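You operate a simulated robot arm through the tools that you are given. There is no shell and no other tool. Be economical: measure what you need, move in short steps, check, and stop when the job is done.

You run a simulated robot arm. Do the job below in one go: nothing can be reset, and whatever is moved stays where it is left.

## Task
Fetch the brown plain carton from the steel table and set it in the sample pan there. Shut the debris drawer. Take the chart stand and put it on the black bench. Put the jar labelled "fly ash" from the wide bench on the blue-rimmed plate and the jar labelled "lime" on top of the white box. Take the 750 g weight and leave it on the wall corner of the wide bench. Take the clear plate on the wide bench and put it away on the top of the long counter. Put the cube from the wall corner of the wide bench on the black 25 mm spacer there. Do these in any order. Set down upright: chart stand, jar, 750 g weight.

The check looks at the end state, three seconds after you hand in, the way a careful person would. Anything else that was tipped, shoved, dropped, spilled or broken makes it a failure.

## Robot
A 7-joint arm with a vacuum gripper on a trunk, on a base that drives. Base frame: it is fixed to the floor where the robot stands at the start and does not move with it; the origin is under the middle of the robot, x ahead of it, y to its left, z up; the surface under the hand at the start is at about z = 0.84. Units: m, rad, N and s.
Its first joint turns from -2.601 to 2.601 rad. Places, roughly: 25 mm spacer [7.25, -1, 0.75]; 750 g weight [6.25, -1.25, 1]; black bench [4.1, -3.3, 0.8]; blue-rimmed plate (17x13x2 cm) [5.5, -0.9, 0.9]; chart stand (16x13x32 cm) [5.2, -0.8, 1]; clear plate (13x13x1 cm) [6.9, -0.8, 0.9]; cube [7.25, -1.25, 1]; debris drawer [2.5, 1.1, 0.2]; jar [6, -0.75, 1]; plain carton [0.75, 0, 1]; sample pan (42x30x8 cm) [1.3, -0.4, 0.9]; top of the long counter [4.1, -5.2, 0.9]; wall corner of the wide bench [7.2, -1.1, 0.9]; white box (20x13x6 cm) [6, -1, 0.9]. Payload 1.06 kg.
Tool frame: the origin (TCP) lies in the middle of the cups' lips, and z points out of the cups. The gripper has 1 cup of 0.024 m across, covering 0.024 by 0.024 m (tool x, y); the bellows give 0.008 m. With the vacuum on, a cup seals on a smooth face that it is pressed against (1 to 4 N); it does not hold porous or soft things. The pull reaches 23 N.
Orientation is that of the tool frame in the base frame, as a unit quaternion [w, x, y, z]. With the cups facing straight down, the tool's x points along the base's -x, its y along +y and its z along -z.

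## Interface
- The arm moves only by the tool arm_command. Its argument "plan" is a list of rows, each a list of 7 numbers: the shift along the tool's x, y, z in m, then the turn, a rotation vector about the tool's x, y, z in rad, then the vacuum: 1 switches it on, -1 off. In form: [[dx, dy, dz, wx, wy, wz, vac], ...]. A call has 1 to 20 rows; each row shifts and turns the commanded pose from where the row before left it, along the tool's axes as they then stand. Rows are played at 5 a second. More than 0.05 m and 0.15 rad between two rows, or a gripper value outside its range, and nothing of the call is played. Where a pose cannot be reached the arm comes as near as it can. A force on the tool above 40 N (or 10 N above the force at the start of the call, whichever is more), or a blocked arm, ends the call early, and 0.2 s more pass. The pull builds up within a second once a cup has sealed. Time passes only in rows, and 0.2 s behind the last, so rows that do not move give it time. It gives the time, the measured TCP pose, the force on the tool (base axes) and the pull of the vacuum at its end, in the units of the frame above (readings bear some noise), with the torque about the TCP (base axes, N m) and any sound that the robot's microphone picked up, and new pictures: "pictures" is both (left out), scene, wrist or none.
- Cameras (640 x 400 px; columns grow to the right, rows downward): "scene" is now at [0.0355, 0.1644, 1.5627]; the picture's right is [-0.09, -1.00, 0.00], its down [-0.70, 0.06, -0.71] and it looks along [0.71, -0.06, -0.70] (base axes); focal length 280 px, centre (320, 200). "wrist" rides on the gripper at [0.078, 0.019, -0.096] in the tool frame; the picture's right is [-0.24, 0.97, 0.00], its down [-0.71, -0.17, -0.69] and it looks along [-0.67, -0.16, 0.73] (tool axes); focal length 243 px, centre (320, 200). There is no depth. A picture from a camera that has moved, and an enlarged one, comes with that camera's place and axes in the base frame and with its lens.
- lift_body(by): slides the trunk up (or, below 0, down) by that many m; the arm and the scene camera ride with it, the base frame stays. It gives what a move gives, with no picture.
- steer(legs): drives the robot by 1 to 6 legs, each [ahead, turn to the left] in m and rad, along the robot's own axes; the way and the turn of a leg run together, so that a leg with both is an arc; at most 1.5 m and 3.142 rad a leg. The arm and the cameras ride along, it lands a little off, and it stops where it bumps. It gives what a move gives, and a new picture of the scene camera.
- head_to(pan, tilt): turns the head with the scene camera to pan (to the left, within 2.705 rad either way) and tilt (down, from -0.506 to 1.204), counted from straight ahead of the robot. It gives what a move gives, and a new picture of the scene camera.
- enlarge(camera, box): a new picture of the part [left, top, right, bottom] of that camera's present view, enlarged. It takes no simulated time.
- close_job(): hands the job in; it is judged then, once.

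Work in short steps. Places have to be worked out from the pictures, the camera data and where the tool is seen: move nearer, look again, correct. Check each grasp and each placing, and mend what went wrong. You have 217 turns and 260 pictures in all, those below and enlarged ones among them. Switch the vacuum off and draw the arm clear of the work before you hand the job in, unless the task says otherwise.

The tools are called after ">>>" by a JSON object that holds its "method" and its "body". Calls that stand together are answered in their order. arm_command: Moves the arm, as the interface text tells. Its arguments: {"type":"object","properties":{"plan":{"type":"array"},"pictures":{"type":"string","enum":["both","scene","wrist","none"]}},"required":["plan"]} The other tools are called the same way: lift_body (by) slides the trunk up or down; steer (legs) drives the base; head_to (pan, tilt) turns the head that bears the scene camera; enlarge (camera, box) takes an enlarged picture of a part of a camera's view; close_job () hands the job in.

At the start:

```text
clock: 0.0
ee_pos: [0.6784, 0.0006, 1.1547]
tool_rot: [0.0, 0.001, 1.0, 0.0]
wrist_force: [0.3, -1.1, 0.8]
wrist_torque: [0.01, 0.01, -0.01]
pull: 0.1
trunk travel left (down, up): [-0.625, 0.085]
robot x, y, heading: [0.0007, -0.0008, -0.002]
head pan, tilt: [-0.089, 0.78]
```

scene: 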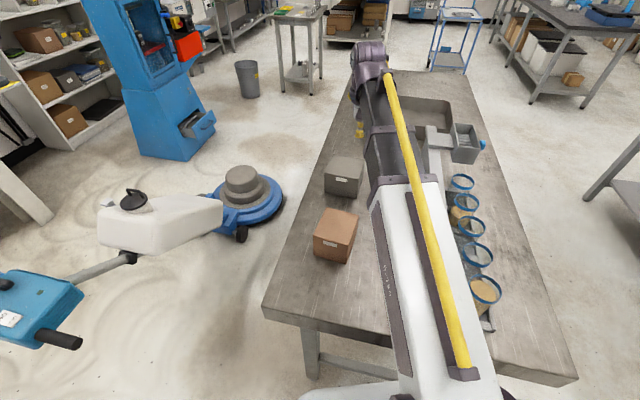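
wrist: 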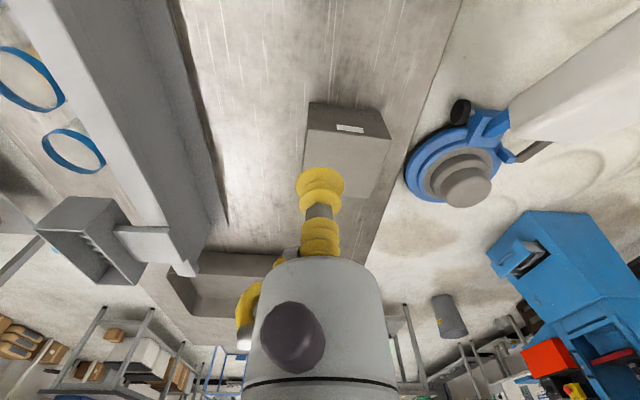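

The scene shows a brown and a grey carton on the steel table; I enlarge to tell them apart.

>>> {"method": "enlarge", "body": {"camera": "scene", "box": [270, 130, 430, 270]}}

>>> {"method": "enlarge", "body": {"camera": "scene", "box": [370, 60, 530, 200]}}

```text
2.86 times, centred on (350, 200) of scene
camera zoom: at [0.0355, 0.1644, 1.5627], right [-0.09, -1.0, 0.0], down [-0.7, 0.06, -0.71], along [0.71, -0.06, -0.7], focal length 799 px, centre (234, 200)
```

zoom: 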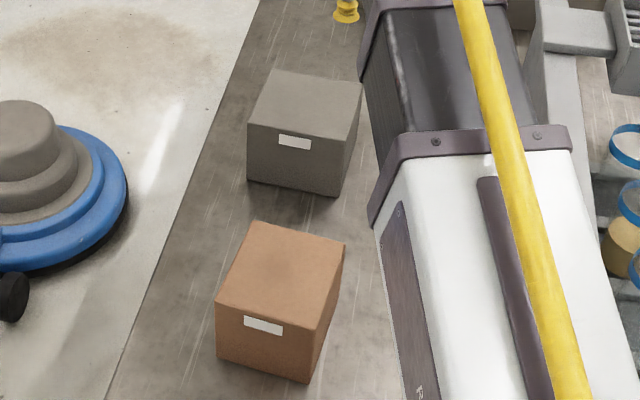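

```text
2.86 times, centred on (450, 130) of scene
camera zoom: at [0.0355, 0.1644, 1.5627], right [-0.09, -1.0, 0.0], down [-0.7, 0.06, -0.71], along [0.71, -0.06, -0.7], focal length 799 px, centre (-51, 400)
```

zoom: 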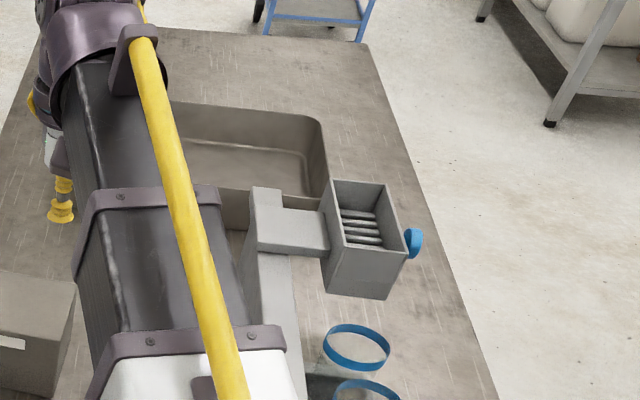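

The brown carton (label on side) has its top centre at about (0.564, 0.071, 0.93); the sample pan is beyond the grey splitter. I move the cup above the carton and check.

>>> {"method": "arm_command", "body": {"plan": [[0.019, 0.012, 0.025, 0, 0, 0, -1], [0.019, 0.012, 0.025, 0, 0, 0, -1], [0.019, 0.012, 0.025, 0, 0, 0, -1], [0.019, 0.012, 0.025, 0, 0, 0, -1], [0.019, 0.012, 0.025, 0, 0, 0, -1], [0.019, 0.011, 0.025, 0, 0, 0, -1], [0, 0, 0, 0, 0, 0, -1]]}}

```text
clock: 1.6
ee_pos: [0.5652, 0.071, 1.0063]
tool_rot: [0.0, 0.0, 1.0, -0.001]
wrist_force: [-0.2, 1.1, -0.1]
wrist_torque: [0.01, -0.04, -0.03]
pull: 0.0
trunk travel left (down, up): [-0.625, 0.085]
robot x, y, heading: [-0.0015, -0.0004, -0.005]
head pan, tilt: [-0.089, 0.78]
camera scene: at [0.0355, 0.1645, 1.5627], right [-0.09, -1.0, 0.0], down [-0.7, 0.06, -0.71], along [0.71, -0.06, -0.7], focal length 280 px, centre (320, 200)
camera wrist: at [0.4863, 0.0901, 1.1005], right [0.24, 0.97, 0.0], down [0.71, -0.17, 0.69], along [0.67, -0.16, -0.73], focal length 243 px, centre (320, 200)
```

scene: 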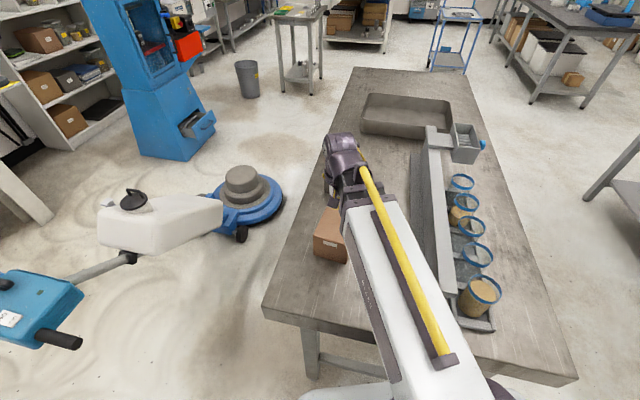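
wrist: 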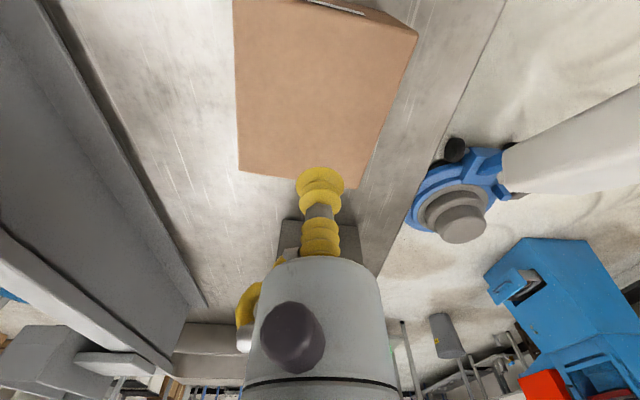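

The cup is over the middle of the carton (measured again at about (0.56, 0.066)). I go down with the vacuum on, in small rows near the face.

>>> {"method": "arm_command", "body": {"plan": [[0.004, -0.003, 0.035, 0, 0, 0, 1], [0, 0, 0.02, 0, 0, 0, 1], [0, 0, 0.006, 0, 0, 0, 1], [0, 0, 0.005, 0, 0, 0, 1], [0, 0, 0.004, 0, 0, 0, 1], [0, 0, 0.003, 0, 0, 0, 1], [0, 0, 0, 0, 0, 0, 1]], "pictures": "none"}}

```text
clock: 3.2
ee_pos: [0.5595, 0.0675, 0.9326]
tool_rot: [0.001, 0.0, 1.0, 0.0]
wrist_force: [7.9, 0.0, 15.5]
wrist_torque: [0.0, 0.02, 0.0]
pull: 23.1
trunk travel left (down, up): [-0.625, 0.085]
robot x, y, heading: [-0.0007, -0.0033, -0.005]
head pan, tilt: [-0.089, 0.78]
```

Sealed with pull 23 N. I lift it straight up about 0.2 m.

>>> {"method": "arm_command", "body": {"plan": [[0, 0, -0.005, 0, 0, 0, 1], [0, 0, -0.015, 0, 0, 0, 1], [0, 0, -0.03, 0, 0, 0, 1], [0, 0, -0.04, 0, 0, 0, 1], [0, 0, -0.04, 0, 0, 0, 1], [0, 0, -0.04, 0, 0, 0, 1], [0, 0, -0.03, 0, 0, 0, 1], [0, 0, 0, 0, 0, 0, 1]], "pictures": "both"}}

>>> {"method": "head_to", "body": {"pan": -1.2, "tilt": 0.7}}

```text
clock: 5.0
ee_pos: [0.5604, 0.069, 1.1321]
tool_rot: [0.0, 0.001, 1.0, 0.0]
wrist_force: [0.1, -0.6, -4.6]
wrist_torque: [-0.01, -0.04, 0.0]
pull: 23.2
trunk travel left (down, up): [-0.625, 0.085]
robot x, y, heading: [0.0005, -0.0042, -0.002]
head pan, tilt: [-0.089, 0.78]
camera scene: at [0.0358, 0.1645, 1.5627], right [-0.09, -1.0, 0.0], down [-0.7, 0.06, -0.71], along [0.71, -0.06, -0.7], focal length 280 px, centre (320, 200)
camera wrist: at [0.4819, 0.0872, 1.227], right [0.24, 0.97, 0.0], down [0.71, -0.17, 0.68], along [0.67, -0.16, -0.73], focal length 243 px, centre (320, 200)
```

scene: 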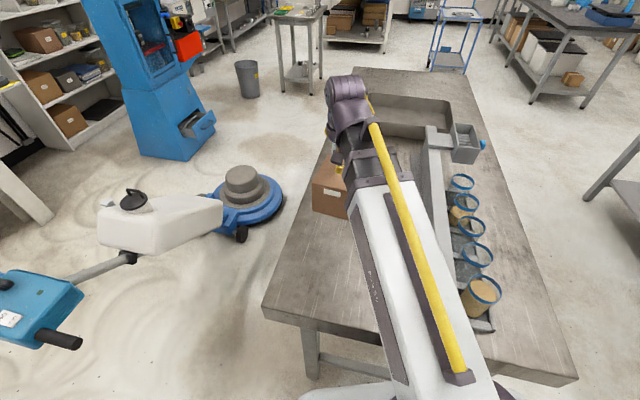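
wrist: 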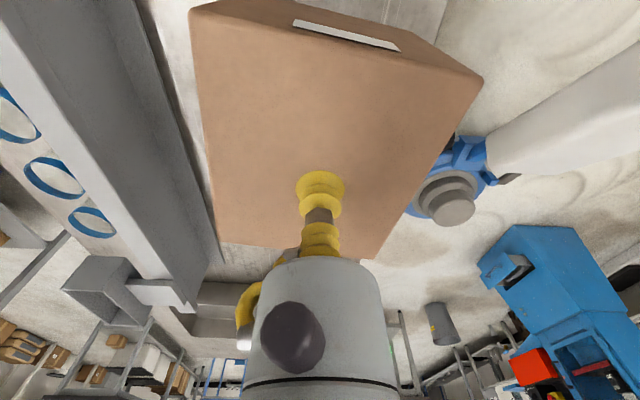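

```text
clock: 6.3
ee_pos: [0.5605, 0.0688, 1.132]
tool_rot: [0.0, 0.0, 1.0, 0.0]
wrist_force: [-0.4, 0.2, -4.3]
wrist_torque: [-0.01, -0.06, 0.01]
pull: 23.1
trunk travel left (down, up): [-0.625, 0.085]
robot x, y, heading: [0.0022, 0.0034, 0.0]
head pan, tilt: [-1.201, 0.7]
camera scene: at [-0.0146, 0.0926, 1.5694], right [-0.93, -0.36, 0.0], down [-0.23, 0.6, -0.76], along [0.28, -0.71, -0.64], focal length 280 px, centre (320, 200)
```

scene: 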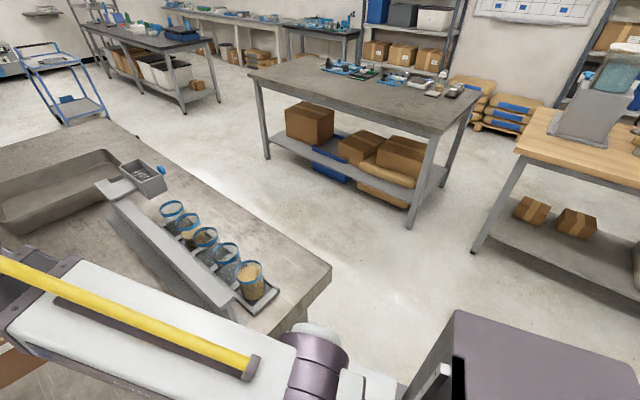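

Carton held (~0.5 kg). I look behind the robot before backing away from the table.

>>> {"method": "head_to", "body": {"pan": -2.6, "tilt": 0.6}}

>>> {"method": "head_to", "body": {"pan": 2.6, "tilt": 0.6}}

```text
clock: 7.9
ee_pos: [0.5608, 0.0682, 1.1311]
tool_rot: [0.001, -0.001, 1.0, 0.0]
wrist_force: [0.6, -0.4, -5.3]
wrist_torque: [-0.01, -0.03, 0.0]
pull: 22.9
trunk travel left (down, up): [-0.625, 0.085]
robot x, y, heading: [-0.0015, 0.002, 0.006]
head pan, tilt: [-2.601, 0.6]
camera scene: at [-0.1211, 0.1262, 1.5781], right [-0.52, 0.86, 0.0], down [0.48, 0.29, -0.83], along [-0.71, -0.43, -0.56], focal length 280 px, centre (320, 200)
```

scene: 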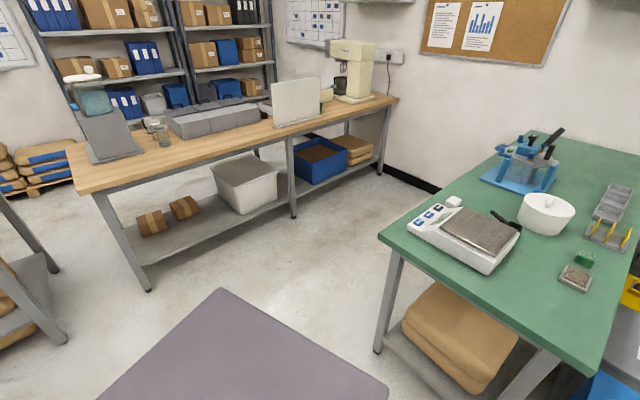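

```text
clock: 11.9
ee_pos: [0.5599, 0.0697, 1.1317]
tool_rot: [0.0, 0.0, 1.0, 0.0]
wrist_force: [0.0, 0.3, -4.5]
wrist_torque: [-0.01, -0.03, 0.05]
pull: 22.9
trunk travel left (down, up): [-0.625, 0.085]
robot x, y, heading: [-0.0004, -0.0002, 0.003]
head pan, tilt: [2.601, 0.6]
camera scene: at [-0.1211, 0.2173, 1.5781], right [0.52, 0.86, 0.0], down [0.48, -0.29, -0.83], along [-0.71, 0.43, -0.56], focal length 280 px, centre (320, 200)
```

scene: 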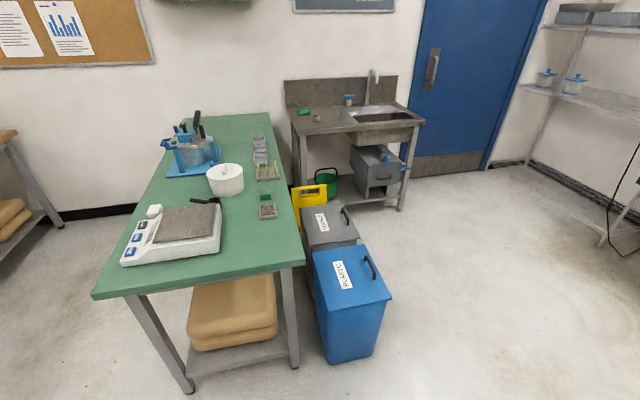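

Behind is a green table about 0.9 m off; the right-hand aisle is clear. I raise the trunk, back off 0.3 m, then turn right and drive down toward the aisle.

>>> {"method": "lift_body", "body": {"by": 0.06}}

>>> {"method": "head_to", "body": {"pan": 0, "tilt": 0.75}}

>>> {"method": "steer", "body": {"legs": [[-0.3, 0], [0, -1.575], [0.67, 0]]}}

```text
clock: 12.9
ee_pos: [0.5598, 0.0684, 1.192]
tool_rot: [0.001, 0.0, 1.0, 0.0]
wrist_force: [0.7, -0.1, -4.6]
wrist_torque: [0.01, -0.04, 0.0]
pull: 22.7
trunk travel left (down, up): [-0.685, 0.025]
robot x, y, heading: [-0.0022, 0.0015, -0.004]
head pan, tilt: [2.601, 0.6]
```

```text
clock: 15.3
ee_pos: [0.56, 0.0677, 1.1915]
tool_rot: [0.0, 0.0, 1.0, 0.0]
wrist_force: [-0.7, 0.3, -5.4]
wrist_torque: [0.03, -0.04, 0.02]
pull: 23.0
trunk travel left (down, up): [-0.685, 0.025]
robot x, y, heading: [0.001, 0.0017, 0.004]
head pan, tilt: [0.0, 0.75]
camera scene: at [0.0375, 0.1718, 1.6252], right [0.0, -1.0, 0.0], down [-0.68, 0.0, -0.73], along [0.73, 0.0, -0.68], focal length 280 px, centre (320, 200)
```

scene: 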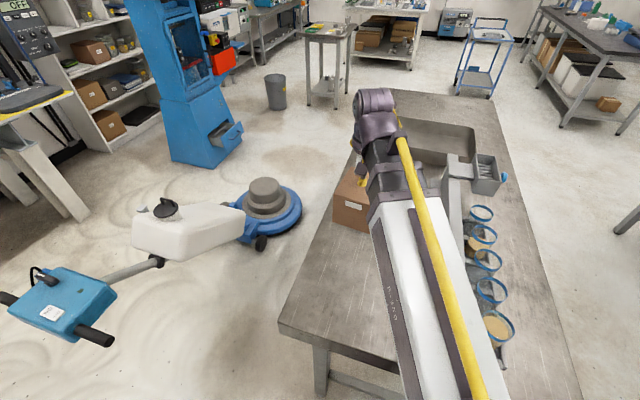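

```text
clock: 24.4
ee_pos: [-0.2353, -1.2266, 1.1917]
tool_rot: [0.0, 0.709, 0.706, 0.0]
wrist_force: [0.0, -0.3, -4.4]
wrist_torque: [0.01, 0.0, 0.0]
pull: 22.4
trunk travel left (down, up): [-0.685, 0.025]
robot x, y, heading: [-0.3045, -0.6671, -1.575]
head pan, tilt: [0.0, 0.75]
camera scene: at [-0.1331, -0.7039, 1.6252], right [-1.0, 0.0, 0.0], down [0.0, 0.68, -0.73], along [0.0, -0.73, -0.68], focal length 280 px, centre (320, 200)
```

scene: 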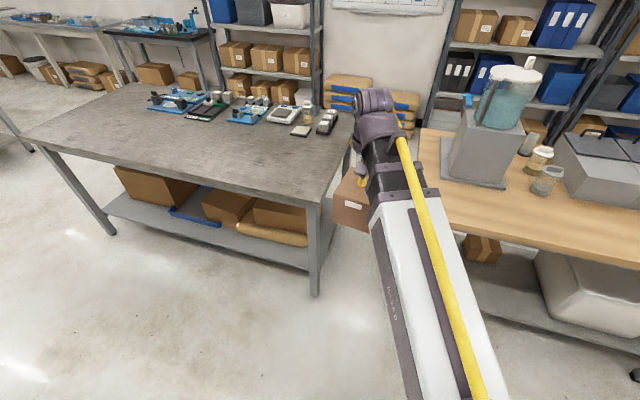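

On track. I turn parallel to the steel table and drive along its right side to beside the pan, then look left.

>>> {"method": "steer", "body": {"legs": [[0, 1.226], [1.4, 0]]}}

>>> {"method": "head_to", "body": {"pan": 1.4, "tilt": 0.75}}

```text
clock: 34.5
ee_pos: [1.5729, -1.2563, 1.1923]
tool_rot: [0.0, 0.168, 0.986, 0.0]
wrist_force: [-0.5, 0.4, -5.0]
wrist_torque: [0.03, -0.03, -0.02]
pull: 23.1
trunk travel left (down, up): [-0.685, 0.025]
robot x, y, heading: [1.0231, -1.136, -0.334]
head pan, tilt: [0.0, 0.75]
camera scene: at [1.1128, -0.9852, 1.6252], right [-0.33, -0.94, 0.0], down [-0.64, 0.23, -0.73], along [0.69, -0.24, -0.68], focal length 280 px, centre (320, 200)
```

scene: 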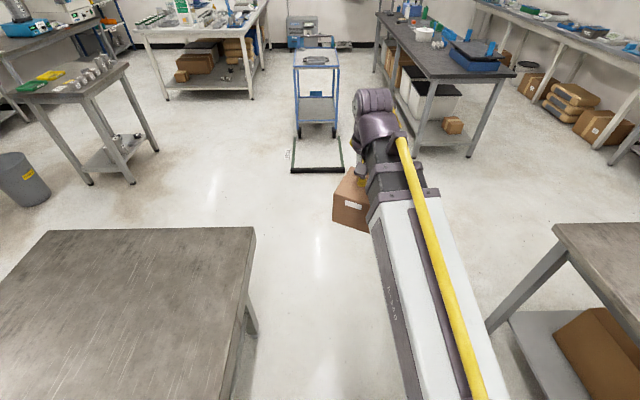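

```text
clock: 36.0
ee_pos: [1.5731, -1.2557, 1.1912]
tool_rot: [0.0, 0.167, 0.986, 0.0]
wrist_force: [0.8, 0.3, -4.5]
wrist_torque: [-0.01, -0.02, -0.01]
pull: 22.7
trunk travel left (down, up): [-0.685, 0.025]
robot x, y, heading: [1.0244, -1.1324, -0.333]
head pan, tilt: [1.4, 0.75]
camera scene: at [1.0749, -0.8854, 1.6252], right [0.87, -0.49, 0.0], down [-0.33, -0.6, -0.73], along [0.36, 0.64, -0.68], focal length 280 px, centre (320, 200)
```

scene: 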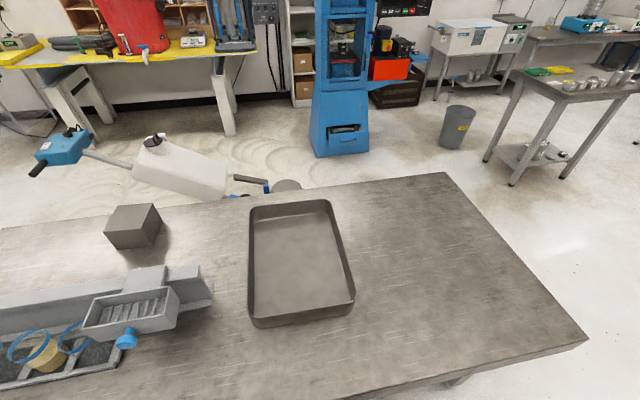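

The pan is at about (1.28, -0.375), 0.80 m from the robot. I swing the carton over in steps at the current height.

>>> {"method": "arm_command", "body": {"plan": [[0.0132, 0.0378, 0, 0, 0, 0, 1], [0.0132, 0.0378, 0, 0, 0, 0, 1], [0.0132, 0.0378, 0, 0, 0, 0, 1], [0.0132, 0.0378, 0, 0, 0, 0, 1], [0.0132, 0.0378, 0, 0, 0, 0, 1], [0.0132, 0.0378, 0, 0, 0, 0, 1], [0.0132, 0.0378, 0, 0, 0, 0, 1], [0.0132, 0.0378, 0, 0, 0, 0, 1], [0.0132, 0.0378, 0, 0, 0, 0, 1], [0.0132, 0.0378, 0, 0, 0, 0, 1], [0.0347, 0.0257, 0, 0, 0, 0, 1], [0.0347, 0.0257, 0, 0, 0, 0, 1], [0.0347, 0.0257, 0, 0, 0, 0, 1], [0.0347, 0.0257, 0, 0, 0, 0, 1], [0.0347, 0.0257, 0, 0, 0, 0, 1], [0.0347, 0.0257, 0, 0, 0, 0, 1], [0.0347, 0.0257, 0, 0, 0, 0, 1]], "pictures": "none"}}

>>> {"method": "arm_command", "body": {"plan": [[0.0315, 0.0297, 0, 0, 0, 0, 1], [0.0315, 0.0297, 0, 0, 0, 0, 1], [0.0315, 0.0297, 0, 0, 0, 0, 1], [0.0315, 0.0297, 0, 0, 0, 0, 1], [0.0315, 0.0297, 0, 0, 0, 0, 1], [0.0315, 0.0297, 0, 0, 0, 0, 1], [0, 0, 0.04, 0, 0, 0, 1], [0, 0, 0.04, 0, 0, 0, 1], [0, 0, 0.04, 0, 0, 0, 1], [0, 0, 0, 0, 0, 0, 1]], "pictures": "both"}}

```text
clock: 39.6
ee_pos: [1.4018, -0.6024, 1.1916]
tool_rot: [-0.001, 0.168, 0.986, 0.0]
wrist_force: [-0.3, 0.5, -5.2]
wrist_torque: [-0.01, -0.06, -0.03]
pull: 23.3
trunk travel left (down, up): [-0.685, 0.025]
robot x, y, heading: [1.022, -1.1345, -0.34]
head pan, tilt: [1.4, 0.75]
```

```text
clock: 41.8
ee_pos: [1.2832, -0.3736, 1.0715]
tool_rot: [0.0, 0.168, 0.986, 0.0]
wrist_force: [0.2, -0.7, -5.4]
wrist_torque: [0.0, 0.0, 0.0]
pull: 23.1
trunk travel left (down, up): [-0.685, 0.025]
robot x, y, heading: [1.0214, -1.1356, -0.338]
head pan, tilt: [1.4, 0.75]
camera scene: at [1.0747, -0.8846, 1.6251], right [0.87, -0.49, 0.0], down [-0.33, -0.6, -0.73], along [0.36, 0.64, -0.68], focal length 280 px, centre (320, 200)
camera wrist: at [1.2169, -0.3309, 1.1659], right [0.54, 0.84, 0.0], down [0.61, -0.4, 0.69], along [0.57, -0.37, -0.73], focal length 243 px, centre (320, 200)
```

scene: 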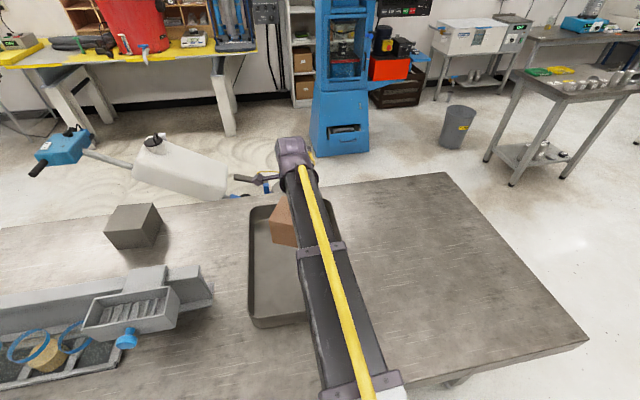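
wrist: 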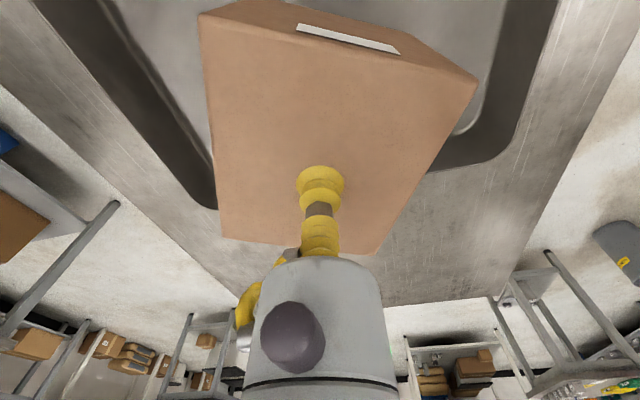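

The carton is over the pan's centre (rim corners give (1.277, -0.376)). I lower until contact shows in force.

>>> {"method": "arm_command", "body": {"plan": [[0, 0, 0.04, 0, 0, 0, 1], [0, 0, 0.04, 0, 0, 0, 1], [0, 0, 0.025, 0, 0, 0, 1], [0, 0, 0.01, 0, 0, 0, 1], [0, 0, 0.006, 0, 0, 0, 1], [0, 0, 0.004, 0, 0, 0, 1], [0, 0, 0.003, 0, 0, 0, 1], [0, 0, 0, 0, 0, 0, 1]], "pictures": "wrist"}}

```text
clock: 43.6
ee_pos: [1.2838, -0.3728, 0.9436]
tool_rot: [0.001, 0.168, 0.986, 0.0]
wrist_force: [-0.7, -0.2, -4.1]
wrist_torque: [0.02, 0.02, 0.0]
pull: 22.7
trunk travel left (down, up): [-0.685, 0.025]
robot x, y, heading: [1.0185, -1.1346, -0.338]
head pan, tilt: [1.4, 0.75]
camera wrist: at [1.2162, -0.3301, 1.0385], right [0.54, 0.84, 0.0], down [0.61, -0.4, 0.69], along [0.57, -0.37, -0.73], focal length 243 px, centre (320, 200)
```

wrist: 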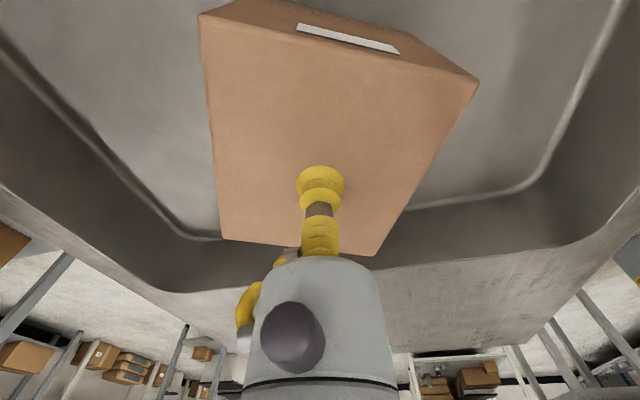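

Still hanging just above the pan floor; I lower further by small steps, then release once it rests.

>>> {"method": "arm_command", "body": {"plan": [[0, 0, 0.003, 0, 0, 0, 1], [0, 0, 0.003, 0, 0, 0, 1], [0, 0, 0.002, 0, 0, 0, 1], [0, 0, 0, 0, 0, 0, 1]], "pictures": "none"}}

```text
clock: 44.6
ee_pos: [1.2833, -0.374, 0.9359]
tool_rot: [0.0, 0.168, 0.986, 0.001]
wrist_force: [3.6, 9.3, 18.7]
wrist_torque: [-0.07, 0.1, -0.03]
pull: 23.1
trunk travel left (down, up): [-0.685, 0.025]
robot x, y, heading: [1.0244, -1.1341, -0.332]
head pan, tilt: [1.4, 0.75]
```

It rests (push 19 N). I ease, switch the vacuum off, wait and draw up.

>>> {"method": "arm_command", "body": {"plan": [[0, 0, -0.002, 0, 0, 0, -1], [0, 0, 0, 0, 0, 0, -1], [0, 0, 0, 0, 0, 0, -1], [0, 0, 0, 0, 0, 0, -1], [0, 0, -0.005, 0, 0, 0, -1], [0, 0, -0.01, 0, 0, 0, -1], [0, 0, -0.03, 0, 0, 0, -1], [0, 0, -0.04, 0, 0, 0, -1], [0, 0, -0.04, 0, 0, 0, -1], [0, 0, -0.04, 0, 0, 0, -1], [0, 0, -0.04, 0, 0, 0, -1], [0, 0, -0.04, 0, 0, 0, -1]], "pictures": "both"}}

```text
clock: 47.2
ee_pos: [1.2829, -0.3732, 1.1827]
tool_rot: [0.0, 0.168, 0.986, 0.0]
wrist_force: [-0.2, 0.3, -0.3]
wrist_torque: [0.0, 0.01, 0.02]
pull: 0.1
trunk travel left (down, up): [-0.685, 0.025]
robot x, y, heading: [1.0206, -1.137, -0.336]
head pan, tilt: [1.4, 0.75]
camera scene: at [1.0745, -0.8851, 1.6251], right [0.87, -0.49, 0.0], down [-0.33, -0.6, -0.73], along [0.36, 0.64, -0.68], focal length 280 px, centre (320, 200)
camera wrist: at [1.2155, -0.3291, 1.2775], right [0.54, 0.84, 0.0], down [0.61, -0.4, 0.69], along [0.57, -0.37, -0.73], focal length 243 px, centre (320, 200)
```

scene: 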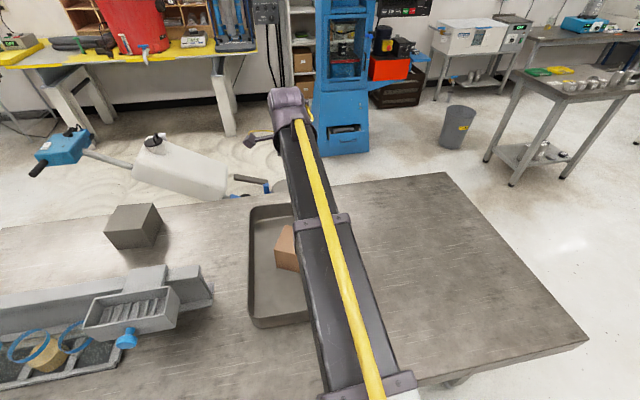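
wrist: 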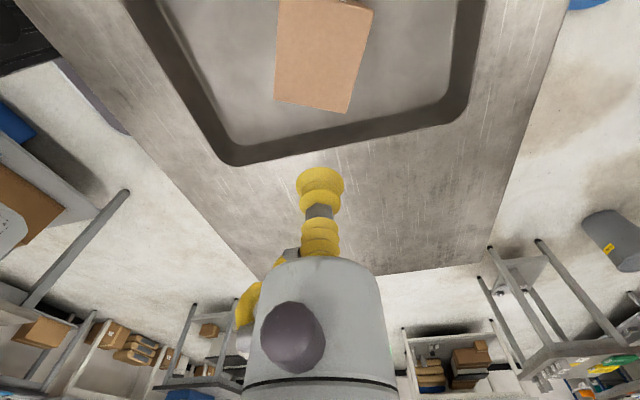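

The carton sits in the pan. Now the debris drawer of the blue machine: I enlarge it.

>>> {"method": "enlarge", "body": {"camera": "scene", "box": [280, 60, 440, 160]}}

>>> {"method": "head_to", "body": {"pan": 0.3, "tilt": 0.45}}

```text
4.00 times, centred on (360, 110) of scene
camera zoom: at [1.0745, -0.8851, 1.6251], right [0.87, -0.49, 0.0], down [-0.33, -0.6, -0.73], along [0.36, 0.64, -0.68], focal length 1118 px, centre (160, 560)
```

zoom: 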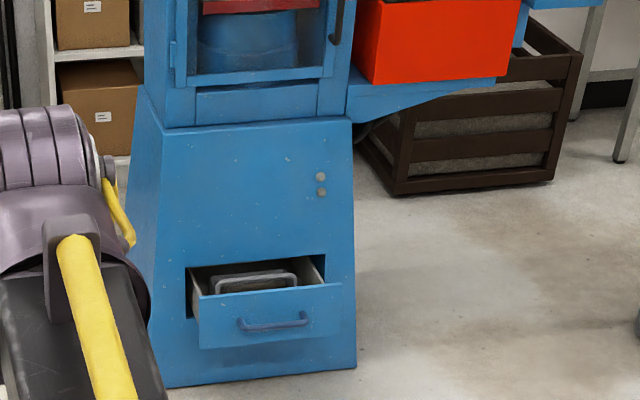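

```text
clock: 48.6
ee_pos: [1.2834, -0.3726, 1.1814]
tool_rot: [0.0, 0.168, 0.986, 0.0]
wrist_force: [0.7, 0.1, 0.7]
wrist_torque: [0.01, -0.01, 0.01]
pull: 0.0
trunk travel left (down, up): [-0.685, 0.025]
robot x, y, heading: [1.0184, -1.1338, -0.333]
head pan, tilt: [0.3, 0.45]
camera scene: at [1.1261, -0.9607, 1.6516], right [-0.04, -1.0, 0.0], down [-0.44, 0.02, -0.9], along [0.9, -0.03, -0.44], focal length 280 px, centre (320, 200)
```

scene: 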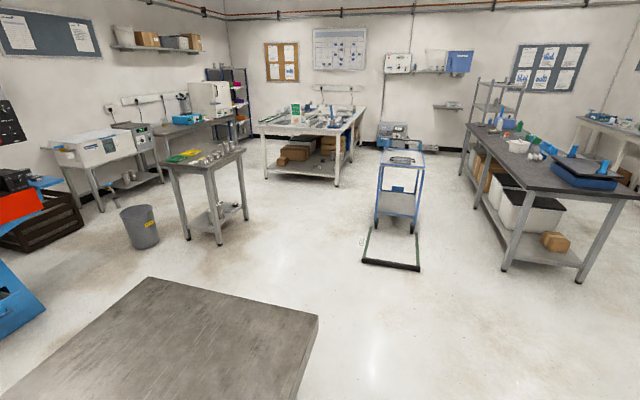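

The drawer is open ~0.1 m, its front facing the steel table at about (2.48, 1.07, 0.2). I first bring the arm back ahead of the robot.

>>> {"method": "arm_command", "body": {"plan": [[-0.0315, -0.0297, 0, 0, 0, 0, -1], [-0.0315, -0.0297, 0, 0, 0, 0, -1], [-0.0315, -0.0297, 0, 0, 0, 0, -1], [-0.0315, -0.0297, 0, 0, 0, 0, -1], [-0.0315, -0.0297, 0, 0, 0, 0, -1], [-0.0315, -0.0297, 0, 0, 0, 0, -1], [-0.0347, -0.0257, 0, 0, 0, 0, -1], [-0.0347, -0.0257, 0, 0, 0, 0, -1], [-0.0347, -0.0257, 0, 0, 0, 0, -1], [-0.0347, -0.0257, 0, 0, 0, 0, -1], [-0.0347, -0.0257, 0, 0, 0, 0, -1], [-0.0347, -0.0257, 0, 0, 0, 0, -1], [-0.0347, -0.0257, 0, 0, 0, 0, -1], [-0.0132, -0.0378, 0, 0, 0, 0, -1], [-0.0132, -0.0378, 0, 0, 0, 0, -1], [-0.0132, -0.0378, 0, 0, 0, 0, -1], [-0.0132, -0.0378, 0, 0, 0, 0, -1], [-0.0132, -0.0378, 0, 0, 0, 0, -1], [-0.0132, -0.0378, 0, 0, 0, 0, -1], [-0.0132, -0.0378, 0, 0, 0, 0, -1]], "pictures": "none"}}

>>> {"method": "steer", "body": {"legs": [[1.3, 0], [0, 1.56], [0.9, 0]]}}

```text
clock: 52.8
ee_pos: [1.5733, -1.1356, 1.1823]
tool_rot: [0.0, 0.167, 0.986, 0.0]
wrist_force: [-0.4, -0.3, 0.4]
wrist_torque: [0.02, 0.03, 0.0]
pull: 0.1
trunk travel left (down, up): [-0.685, 0.025]
robot x, y, heading: [1.0188, -1.1352, -0.333]
head pan, tilt: [0.3, 0.45]
```

```text
clock: 67.5
ee_pos: [2.5839, -0.1651, 1.1815]
tool_rot: [-0.001, -0.568, 0.823, 0.0]
wrist_force: [1.3, -0.6, -1.3]
wrist_torque: [-0.03, -0.01, 0.03]
pull: 0.0
trunk travel left (down, up): [-0.685, 0.025]
robot x, y, heading: [2.565, -0.7211, 1.207]
head pan, tilt: [0.3, 0.45]
camera scene: at [2.3984, -0.6059, 1.6516], right [1.0, -0.06, 0.0], down [-0.03, -0.43, -0.9], along [0.06, 0.9, -0.44], focal length 280 px, centre (320, 200)
```

scene: 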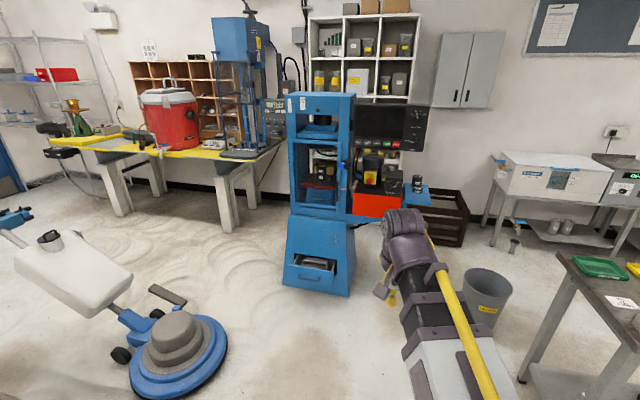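

The way is clear. I drive closer to stand about 0.8 m in front of the drawer, facing it.

>>> {"method": "steer", "body": {"legs": [[0.5, 0], [0, 0.89], [0.58, 0], [0, -0.78]]}}

>>> {"method": "head_to", "body": {"pan": 0.0, "tilt": 0.85}}

```text
clock: 77.6
ee_pos: [2.4161, 0.7957, 1.1817]
tool_rot: [-0.001, -0.612, 0.791, -0.001]
wrist_force: [0.0, 0.5, -0.4]
wrist_torque: [0.01, 0.01, -0.02]
pull: 0.1
trunk travel left (down, up): [-0.685, 0.025]
robot x, y, heading: [2.4585, 0.2466, 1.314]
head pan, tilt: [0.3, 0.45]
camera scene: at [2.2803, 0.3382, 1.6516], right [1.0, 0.05, 0.0], down [0.02, -0.43, -0.9], along [-0.04, 0.9, -0.44], focal length 280 px, centre (320, 200)
```

scene: 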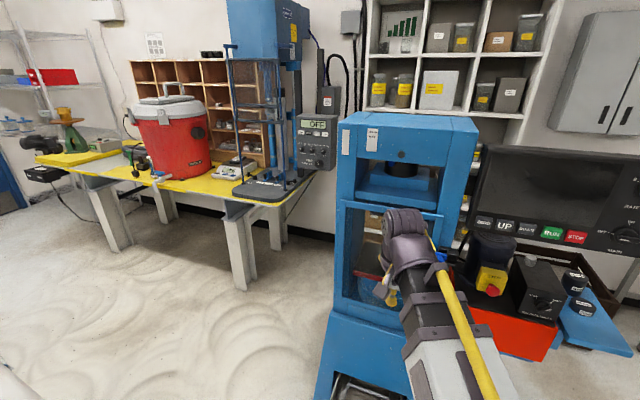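

```text
clock: 78.5
ee_pos: [2.4163, 0.7964, 1.1806]
tool_rot: [0.0, -0.611, 0.792, 0.0]
wrist_force: [-0.2, 0.3, 0.4]
wrist_torque: [-0.01, 0.0, 0.01]
pull: 0.1
trunk travel left (down, up): [-0.685, 0.025]
robot x, y, heading: [2.463, 0.2491, 1.316]
head pan, tilt: [0.0, 0.85]
camera scene: at [2.304, 0.3221, 1.6172], right [0.97, -0.25, 0.0], down [-0.19, -0.73, -0.66], along [0.17, 0.64, -0.75], focal length 280 px, centre (320, 200)
```

scene: 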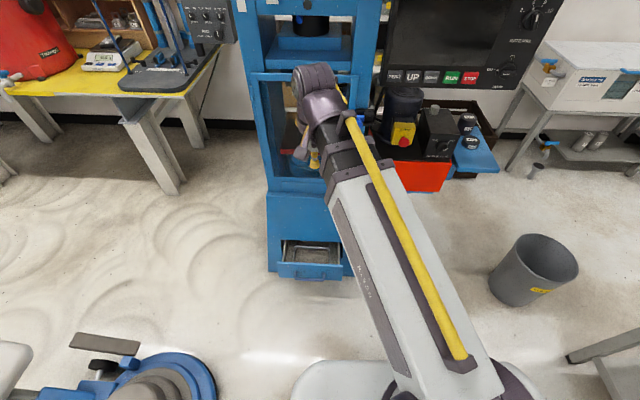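

>>> {"method": "enlarge", "body": {"camera": "scene", "box": [250, 190, 370, 290]}}

```text
4.00 times, centred on (310, 240) of scene
camera zoom: at [2.304, 0.3221, 1.6172], right [0.97, -0.25, 0.0], down [-0.19, -0.73, -0.66], along [0.17, 0.64, -0.75], focal length 1118 px, centre (360, 40)
```

zoom: 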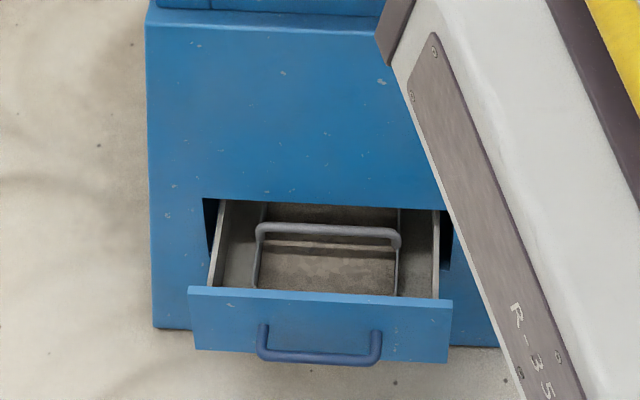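

The drawer front is about 0.35 m wide, centre near (2.44, 1.05), z 0.10–0.27, face normal at angle 1.26. I lower the trunk, then turn the tool to horizontal.

>>> {"method": "lift_body", "body": {"by": -0.6}}

>>> {"method": "arm_command", "body": {"plan": [[0, 0, 0, 0, -0.143, 0, -1], [0, 0, 0, 0, -0.143, 0, -1], [0, 0, 0, 0, -0.143, 0, -1], [0, 0, 0, 0, -0.143, 0, -1], [0, 0, 0, 0, -0.143, 0, -1], [0, 0, 0, 0, -0.143, 0, -1], [0, 0, 0, 0, -0.143, 0, -1], [0, 0, 0, 0, -0.143, 0, -1], [0, 0, 0, 0, -0.143, 0, -1], [0, 0, 0, 0, -0.143, 0, -1], [0, 0, 0, 0, -0.141, 0, -1], [0, 0, 0, 0, 0, 0, -1]], "pictures": "both"}}

```text
refused: -0.6 is not a number from -0.4 to 0.4
```

```text
clock: 81.1
ee_pos: [2.3778, 0.9459, 1.2282]
tool_rot: [0.559, -0.433, 0.559, 0.433]
wrist_force: [-0.7, 0.0, 0.1]
wrist_torque: [0.01, -0.02, -0.01]
pull: 0.1
out of reach, approached as far as the arm can: row 3, 4, 5, 6, 7, 8, 9, 10, 11
trunk travel left (down, up): [-0.685, 0.025]
robot x, y, heading: [2.4592, 0.2483, 1.31]
head pan, tilt: [0.0, 0.85]
camera scene: at [2.304, 0.3221, 1.6172], right [0.97, -0.25, 0.0], down [-0.19, -0.73, -0.66], along [0.17, 0.64, -0.75], focal length 280 px, centre (320, 200)
camera wrist: at [2.3359, 0.8577, 1.15], right [-0.94, 0.24, 0.24], down [-0.01, -0.71, 0.71], along [0.34, 0.66, 0.67], focal length 243 px, centre (320, 200)
```

scene: 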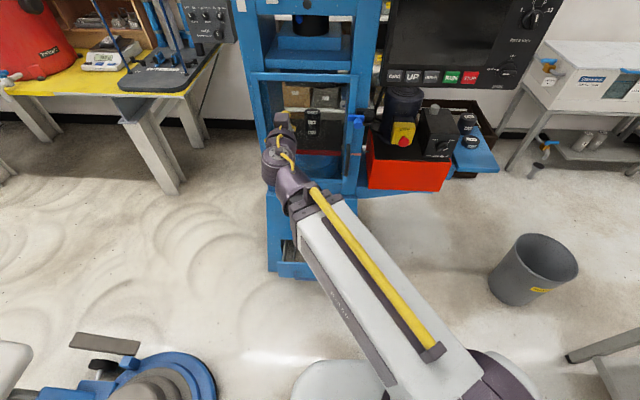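
wrist: 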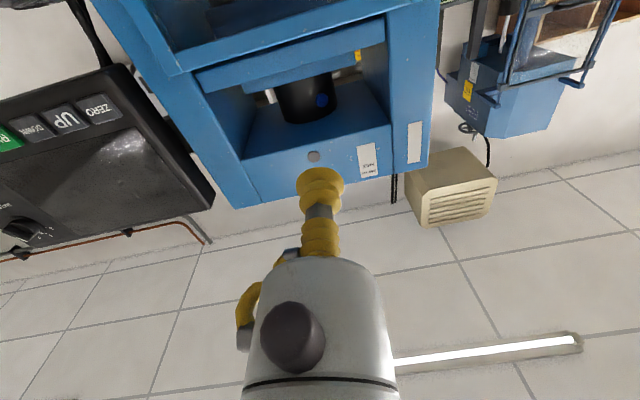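

The tool is horizontal now (moved a bit forward, at y 0.95, still clear). I lower the trunk in two steps.

>>> {"method": "lift_body", "body": {"by": -0.4}}

>>> {"method": "lift_body", "body": {"by": -0.27}}

>>> {"method": "arm_command", "body": {"plan": [[0, 0, 0, 0, 0, 0, -1]], "pictures": "both"}}

```text
clock: 84.9
ee_pos: [2.3784, 0.945, 0.8302]
tool_rot: [0.559, -0.433, 0.56, 0.432]
wrist_force: [-0.7, -0.3, -0.3]
wrist_torque: [0.02, 0.01, 0.01]
pull: 0.1
trunk travel left (down, up): [-0.285, 0.425]
robot x, y, heading: [2.456, 0.248, 1.317]
head pan, tilt: [0.0, 0.85]
```

```text
clock: 87.6
ee_pos: [2.3779, 0.9459, 0.5581]
tool_rot: [0.559, -0.433, 0.559, 0.433]
wrist_force: [0.3, 0.0, -0.1]
wrist_torque: [0.0, -0.03, 0.02]
pull: 0.1
trunk travel left (down, up): [-0.015, 0.695]
robot x, y, heading: [2.4623, 0.2457, 1.314]
head pan, tilt: [0.0, 0.85]
```

```text
clock: 88.0
ee_pos: [2.3783, 0.9458, 0.5593]
tool_rot: [0.56, -0.431, 0.559, 0.433]
wrist_force: [-0.9, 0.1, 0.2]
wrist_torque: [0.02, 0.01, 0.03]
pull: 0.1
trunk travel left (down, up): [-0.015, 0.695]
robot x, y, heading: [2.4617, 0.2463, 1.318]
head pan, tilt: [0.0, 0.85]
camera scene: at [2.304, 0.322, 0.9472], right [0.97, -0.25, 0.0], down [-0.19, -0.73, -0.66], along [0.17, 0.64, -0.75], focal length 280 px, centre (320, 200)
camera wrist: at [2.3361, 0.8575, 0.4802], right [-0.94, 0.25, 0.23], down [-0.01, -0.71, 0.71], along [0.34, 0.66, 0.67], focal length 243 px, centre (320, 200)
```

scene: 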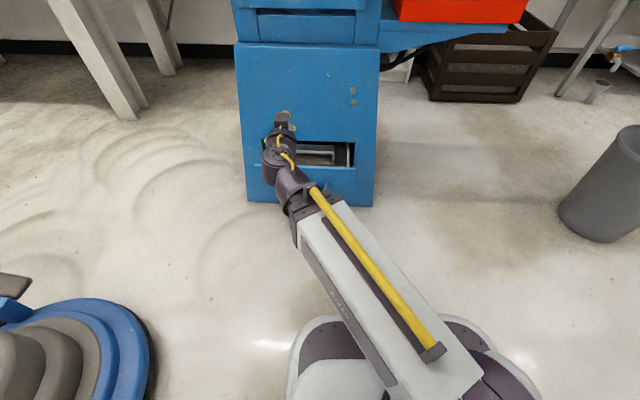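
wrist: 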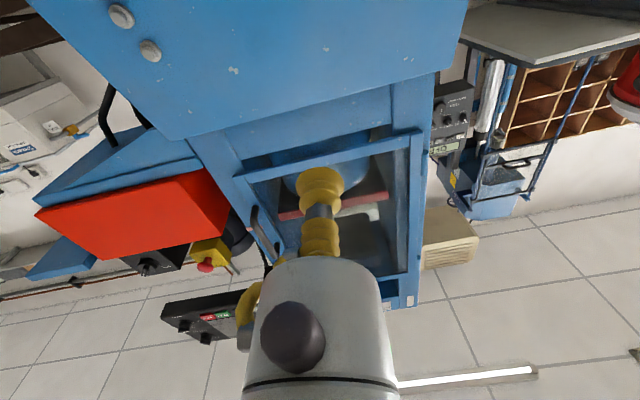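

The drawer is in view; the tool's +x is now down. I lower the tool 0.2 m and shift right 0.04, watching whether the pose follows.

>>> {"method": "arm_command", "body": {"plan": [[0.045, -0.01, 0, 0, 0, 0, -1], [0.045, -0.01, 0, 0, 0, 0, -1], [0.045, -0.01, 0, 0, 0, 0, -1], [0.045, -0.01, 0, 0, 0, 0, -1], [0, 0, 0, 0, 0, 0, -1]], "pictures": "none"}}

```text
clock: 89.2
ee_pos: [2.4145, 0.9399, 0.3789]
tool_rot: [0.559, -0.433, 0.559, 0.433]
wrist_force: [0.7, -0.6, 1.2]
wrist_torque: [0.04, -0.01, 0.02]
pull: 0.1
out of reach, approached as far as the arm can: row 1
trunk travel left (down, up): [-0.015, 0.695]
robot x, y, heading: [2.4627, 0.2424, 1.315]
head pan, tilt: [0.0, 0.85]
```

It follows. I continue down to z ≈ 0.245 and look.

>>> {"method": "arm_command", "body": {"plan": [[0.045, 0, 0, 0, 0, 0, -1], [0.045, 0, 0, 0, 0, 0, -1], [0.045, 0, 0, 0, 0, 0, -1], [0, 0, 0, 0, 0, 0, -1]], "pictures": "both"}}

>>> {"method": "enlarge", "body": {"camera": "scene", "box": [230, 100, 410, 220]}}

```text
clock: 90.2
ee_pos: [2.4152, 0.9415, 0.2456]
tool_rot: [0.559, -0.433, 0.559, 0.433]
wrist_force: [-0.2, 0.0, -0.1]
wrist_torque: [0.03, 0.02, 0.0]
pull: 0.1
trunk travel left (down, up): [-0.015, 0.695]
robot x, y, heading: [2.4617, 0.2451, 1.318]
head pan, tilt: [0.0, 0.85]
camera scene: at [2.304, 0.322, 0.9472], right [0.97, -0.25, 0.0], down [-0.19, -0.73, -0.66], along [0.17, 0.64, -0.75], focal length 280 px, centre (320, 200)
camera wrist: at [2.3726, 0.8534, 0.1663], right [-0.94, 0.25, 0.24], down [-0.01, -0.71, 0.71], along [0.34, 0.66, 0.67], focal length 243 px, centre (320, 200)
```

scene: 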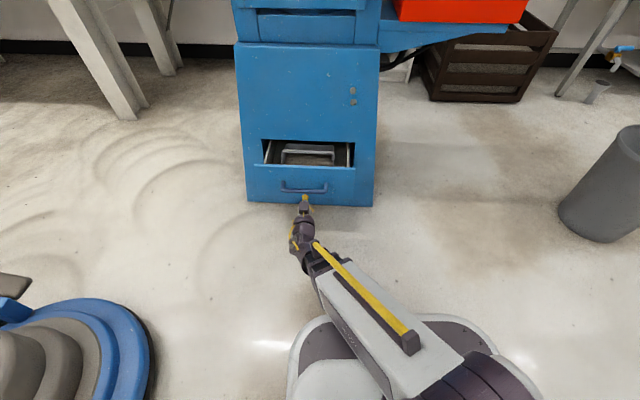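
wrist: 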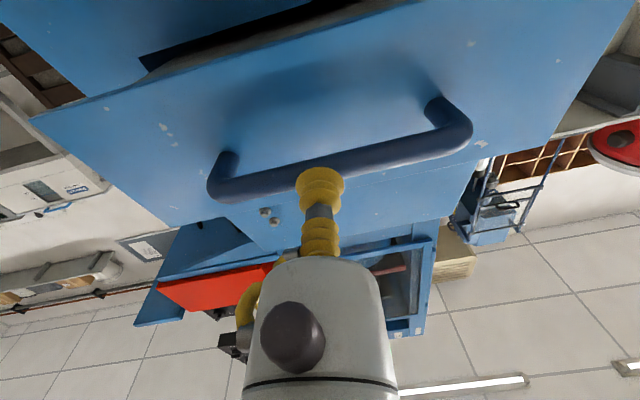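

```text
3.33 times, centred on (320, 160) of scene
camera zoom: at [2.304, 0.322, 0.9472], right [0.97, -0.25, 0.0], down [-0.19, -0.73, -0.66], along [0.17, 0.64, -0.75], focal length 932 px, centre (320, 333)
```

zoom: 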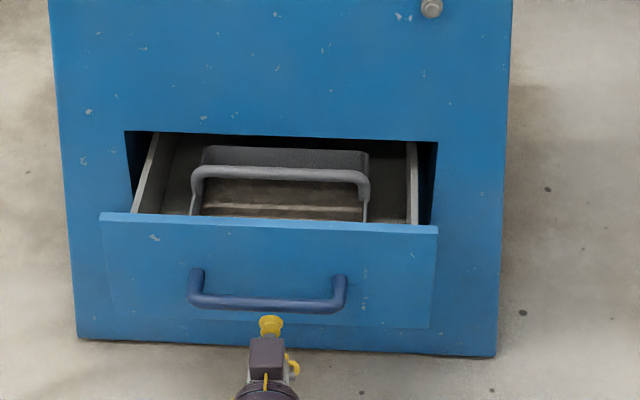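

Triangulating both views puts the drawer front at z 0.16–0.32 with the handle mounted near 0.23; the cup is centred ~0.08 m short of it. I raise to z 0.29 (above the handle) and move forward to contact.

>>> {"method": "arm_command", "body": {"plan": [[-0.045, 0, 0, 0, 0, 0, -1], [0, 0, 0.025, 0, 0, 0, -1], [0, 0, 0.025, 0, 0, 0, -1], [0, 0, 0.02, 0, 0, 0, -1], [0, 0, 0.015, 0, 0, 0, -1], [0, 0, 0.015, 0, 0, 0, -1], [0, 0, 0.015, 0, 0, 0, -1]], "pictures": "both"}}

```text
clock: 91.8
ee_pos: [2.4452, 1.0527, 0.2891]
tool_rot: [0.559, -0.433, 0.559, 0.433]
wrist_force: [0.7, -0.3, 0.1]
wrist_torque: [0.02, -0.02, -0.04]
pull: 0.1
trunk travel left (down, up): [-0.015, 0.695]
robot x, y, heading: [2.4596, 0.2499, 1.316]
head pan, tilt: [0.0, 0.85]
camera scene: at [2.304, 0.322, 0.9472], right [0.97, -0.25, 0.0], down [-0.19, -0.73, -0.66], along [0.17, 0.64, -0.75], focal length 280 px, centre (320, 200)
camera wrist: at [2.4023, 0.9651, 0.2101], right [-0.94, 0.25, 0.24], down [-0.01, -0.71, 0.71], along [0.34, 0.66, 0.67], focal length 243 px, centre (320, 200)
```

scene: 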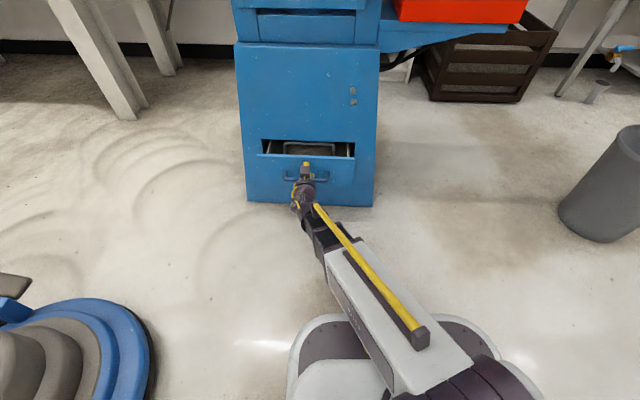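
wrist: 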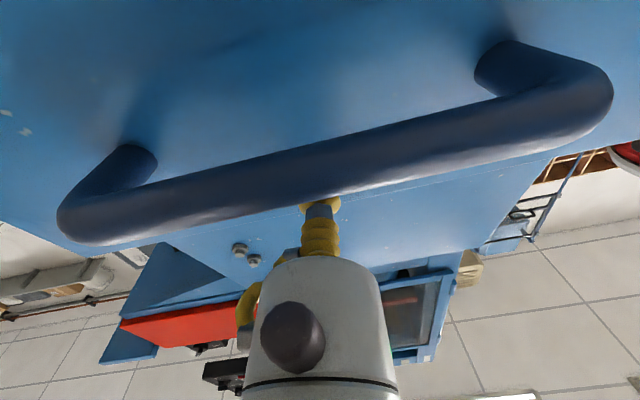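

The cup is above the handle against the front and the drawer has already begun to close. I keep pushing.

>>> {"method": "arm_command", "body": {"plan": [[0, 0, 0.015, 0, 0, 0, -1], [0, 0, 0.015, 0, 0, 0, -1], [0, 0, 0.015, 0, 0, 0, -1], [0, 0, 0.015, 0, 0, 0, -1], [0, 0, 0.015, 0, 0, 0, -1], [0, 0, 0.01, 0, 0, 0, -1]], "pictures": "scene"}}

>>> {"method": "enlarge", "body": {"camera": "scene", "box": [230, 100, 410, 220]}}

```text
clock: 93.2
ee_pos: [2.4665, 1.136, 0.2882]
tool_rot: [0.559, -0.432, 0.559, 0.433]
wrist_force: [1.3, 1.0, 0.3]
wrist_torque: [-0.01, 0.05, 0.02]
pull: 0.1
trunk travel left (down, up): [-0.015, 0.695]
robot x, y, heading: [2.4603, 0.2425, 1.312]
head pan, tilt: [0.0, 0.85]
camera scene: at [2.304, 0.322, 0.9472], right [0.97, -0.25, 0.0], down [-0.19, -0.73, -0.66], along [0.17, 0.64, -0.75], focal length 280 px, centre (320, 200)
```

scene: 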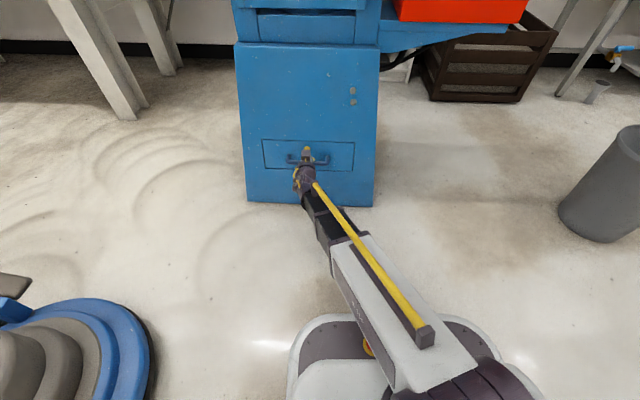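

```text
3.33 times, centred on (320, 160) of scene
camera zoom: at [2.304, 0.322, 0.9472], right [0.97, -0.25, 0.0], down [-0.19, -0.73, -0.66], along [0.17, 0.64, -0.75], focal length 932 px, centre (320, 333)
```

zoom: 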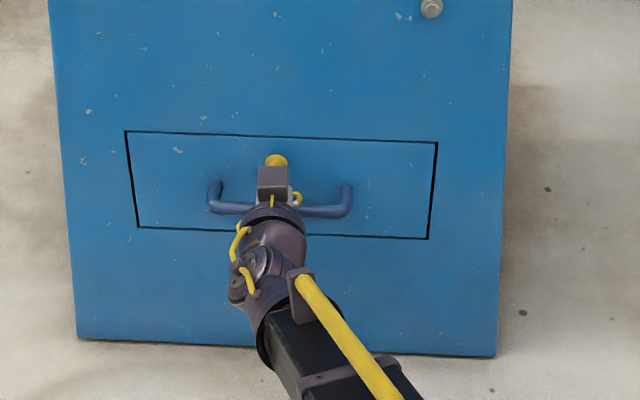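

The drawer looks flush; I press a touch more to find the stop.

>>> {"method": "arm_command", "body": {"plan": [[0, 0, 0.004, 0, 0, 0, -1], [0, 0, 0.004, 0, 0, 0, -1], [0, 0, 0.003, 0, 0, 0, -1]], "pictures": "none"}}

```text
clock: 94.0
ee_pos: [2.4688, 1.1454, 0.2878]
tool_rot: [0.559, -0.433, 0.559, 0.432]
wrist_force: [-1.6, -1.3, -0.1]
wrist_torque: [0.01, 0.02, -0.04]
pull: 0.1
trunk travel left (down, up): [-0.015, 0.695]
robot x, y, heading: [2.4594, 0.2447, 1.315]
head pan, tilt: [0.0, 0.85]
```

>>> {"method": "arm_command", "body": {"plan": [[0, 0, 0.003, 0, 0, 0, -1], [0, 0, 0.003, 0, 0, 0, -1], [0, 0, 0.003, 0, 0, 0, -1]], "pictures": "scene"}}

>>> {"method": "enlarge", "body": {"camera": "scene", "box": [230, 100, 410, 220]}}

```text
clock: 94.8
ee_pos: [2.4705, 1.1546, 0.2908]
tool_rot: [0.559, -0.433, 0.559, 0.433]
wrist_force: [-3.7, -8.7, 4.1]
wrist_torque: [-0.12, 0.02, -0.01]
pull: 0.0
trunk travel left (down, up): [-0.015, 0.695]
robot x, y, heading: [2.4606, 0.2468, 1.319]
head pan, tilt: [0.0, 0.85]
camera scene: at [2.3039, 0.3214, 0.9473], right [0.97, -0.25, 0.0], down [-0.19, -0.73, -0.66], along [0.17, 0.64, -0.75], focal length 280 px, centre (320, 200)
```

scene: 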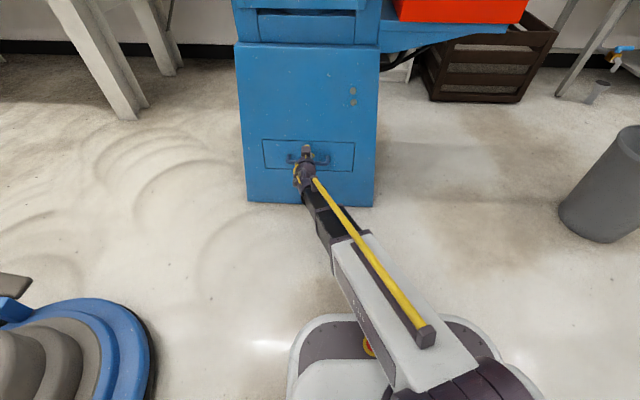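

```text
3.33 times, centred on (320, 160) of scene
camera zoom: at [2.3039, 0.3214, 0.9473], right [0.97, -0.25, 0.0], down [-0.19, -0.73, -0.66], along [0.17, 0.64, -0.75], focal length 932 px, centre (320, 333)
```

zoom: 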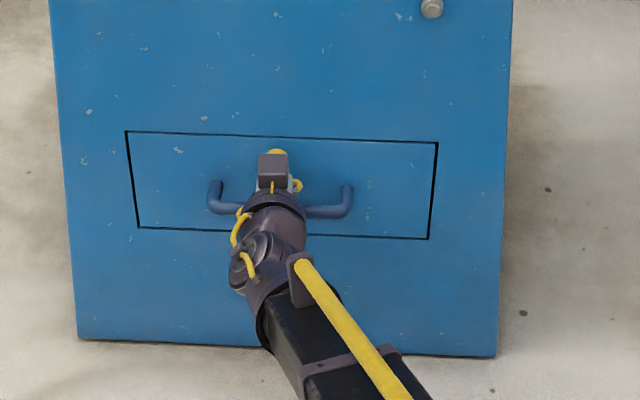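

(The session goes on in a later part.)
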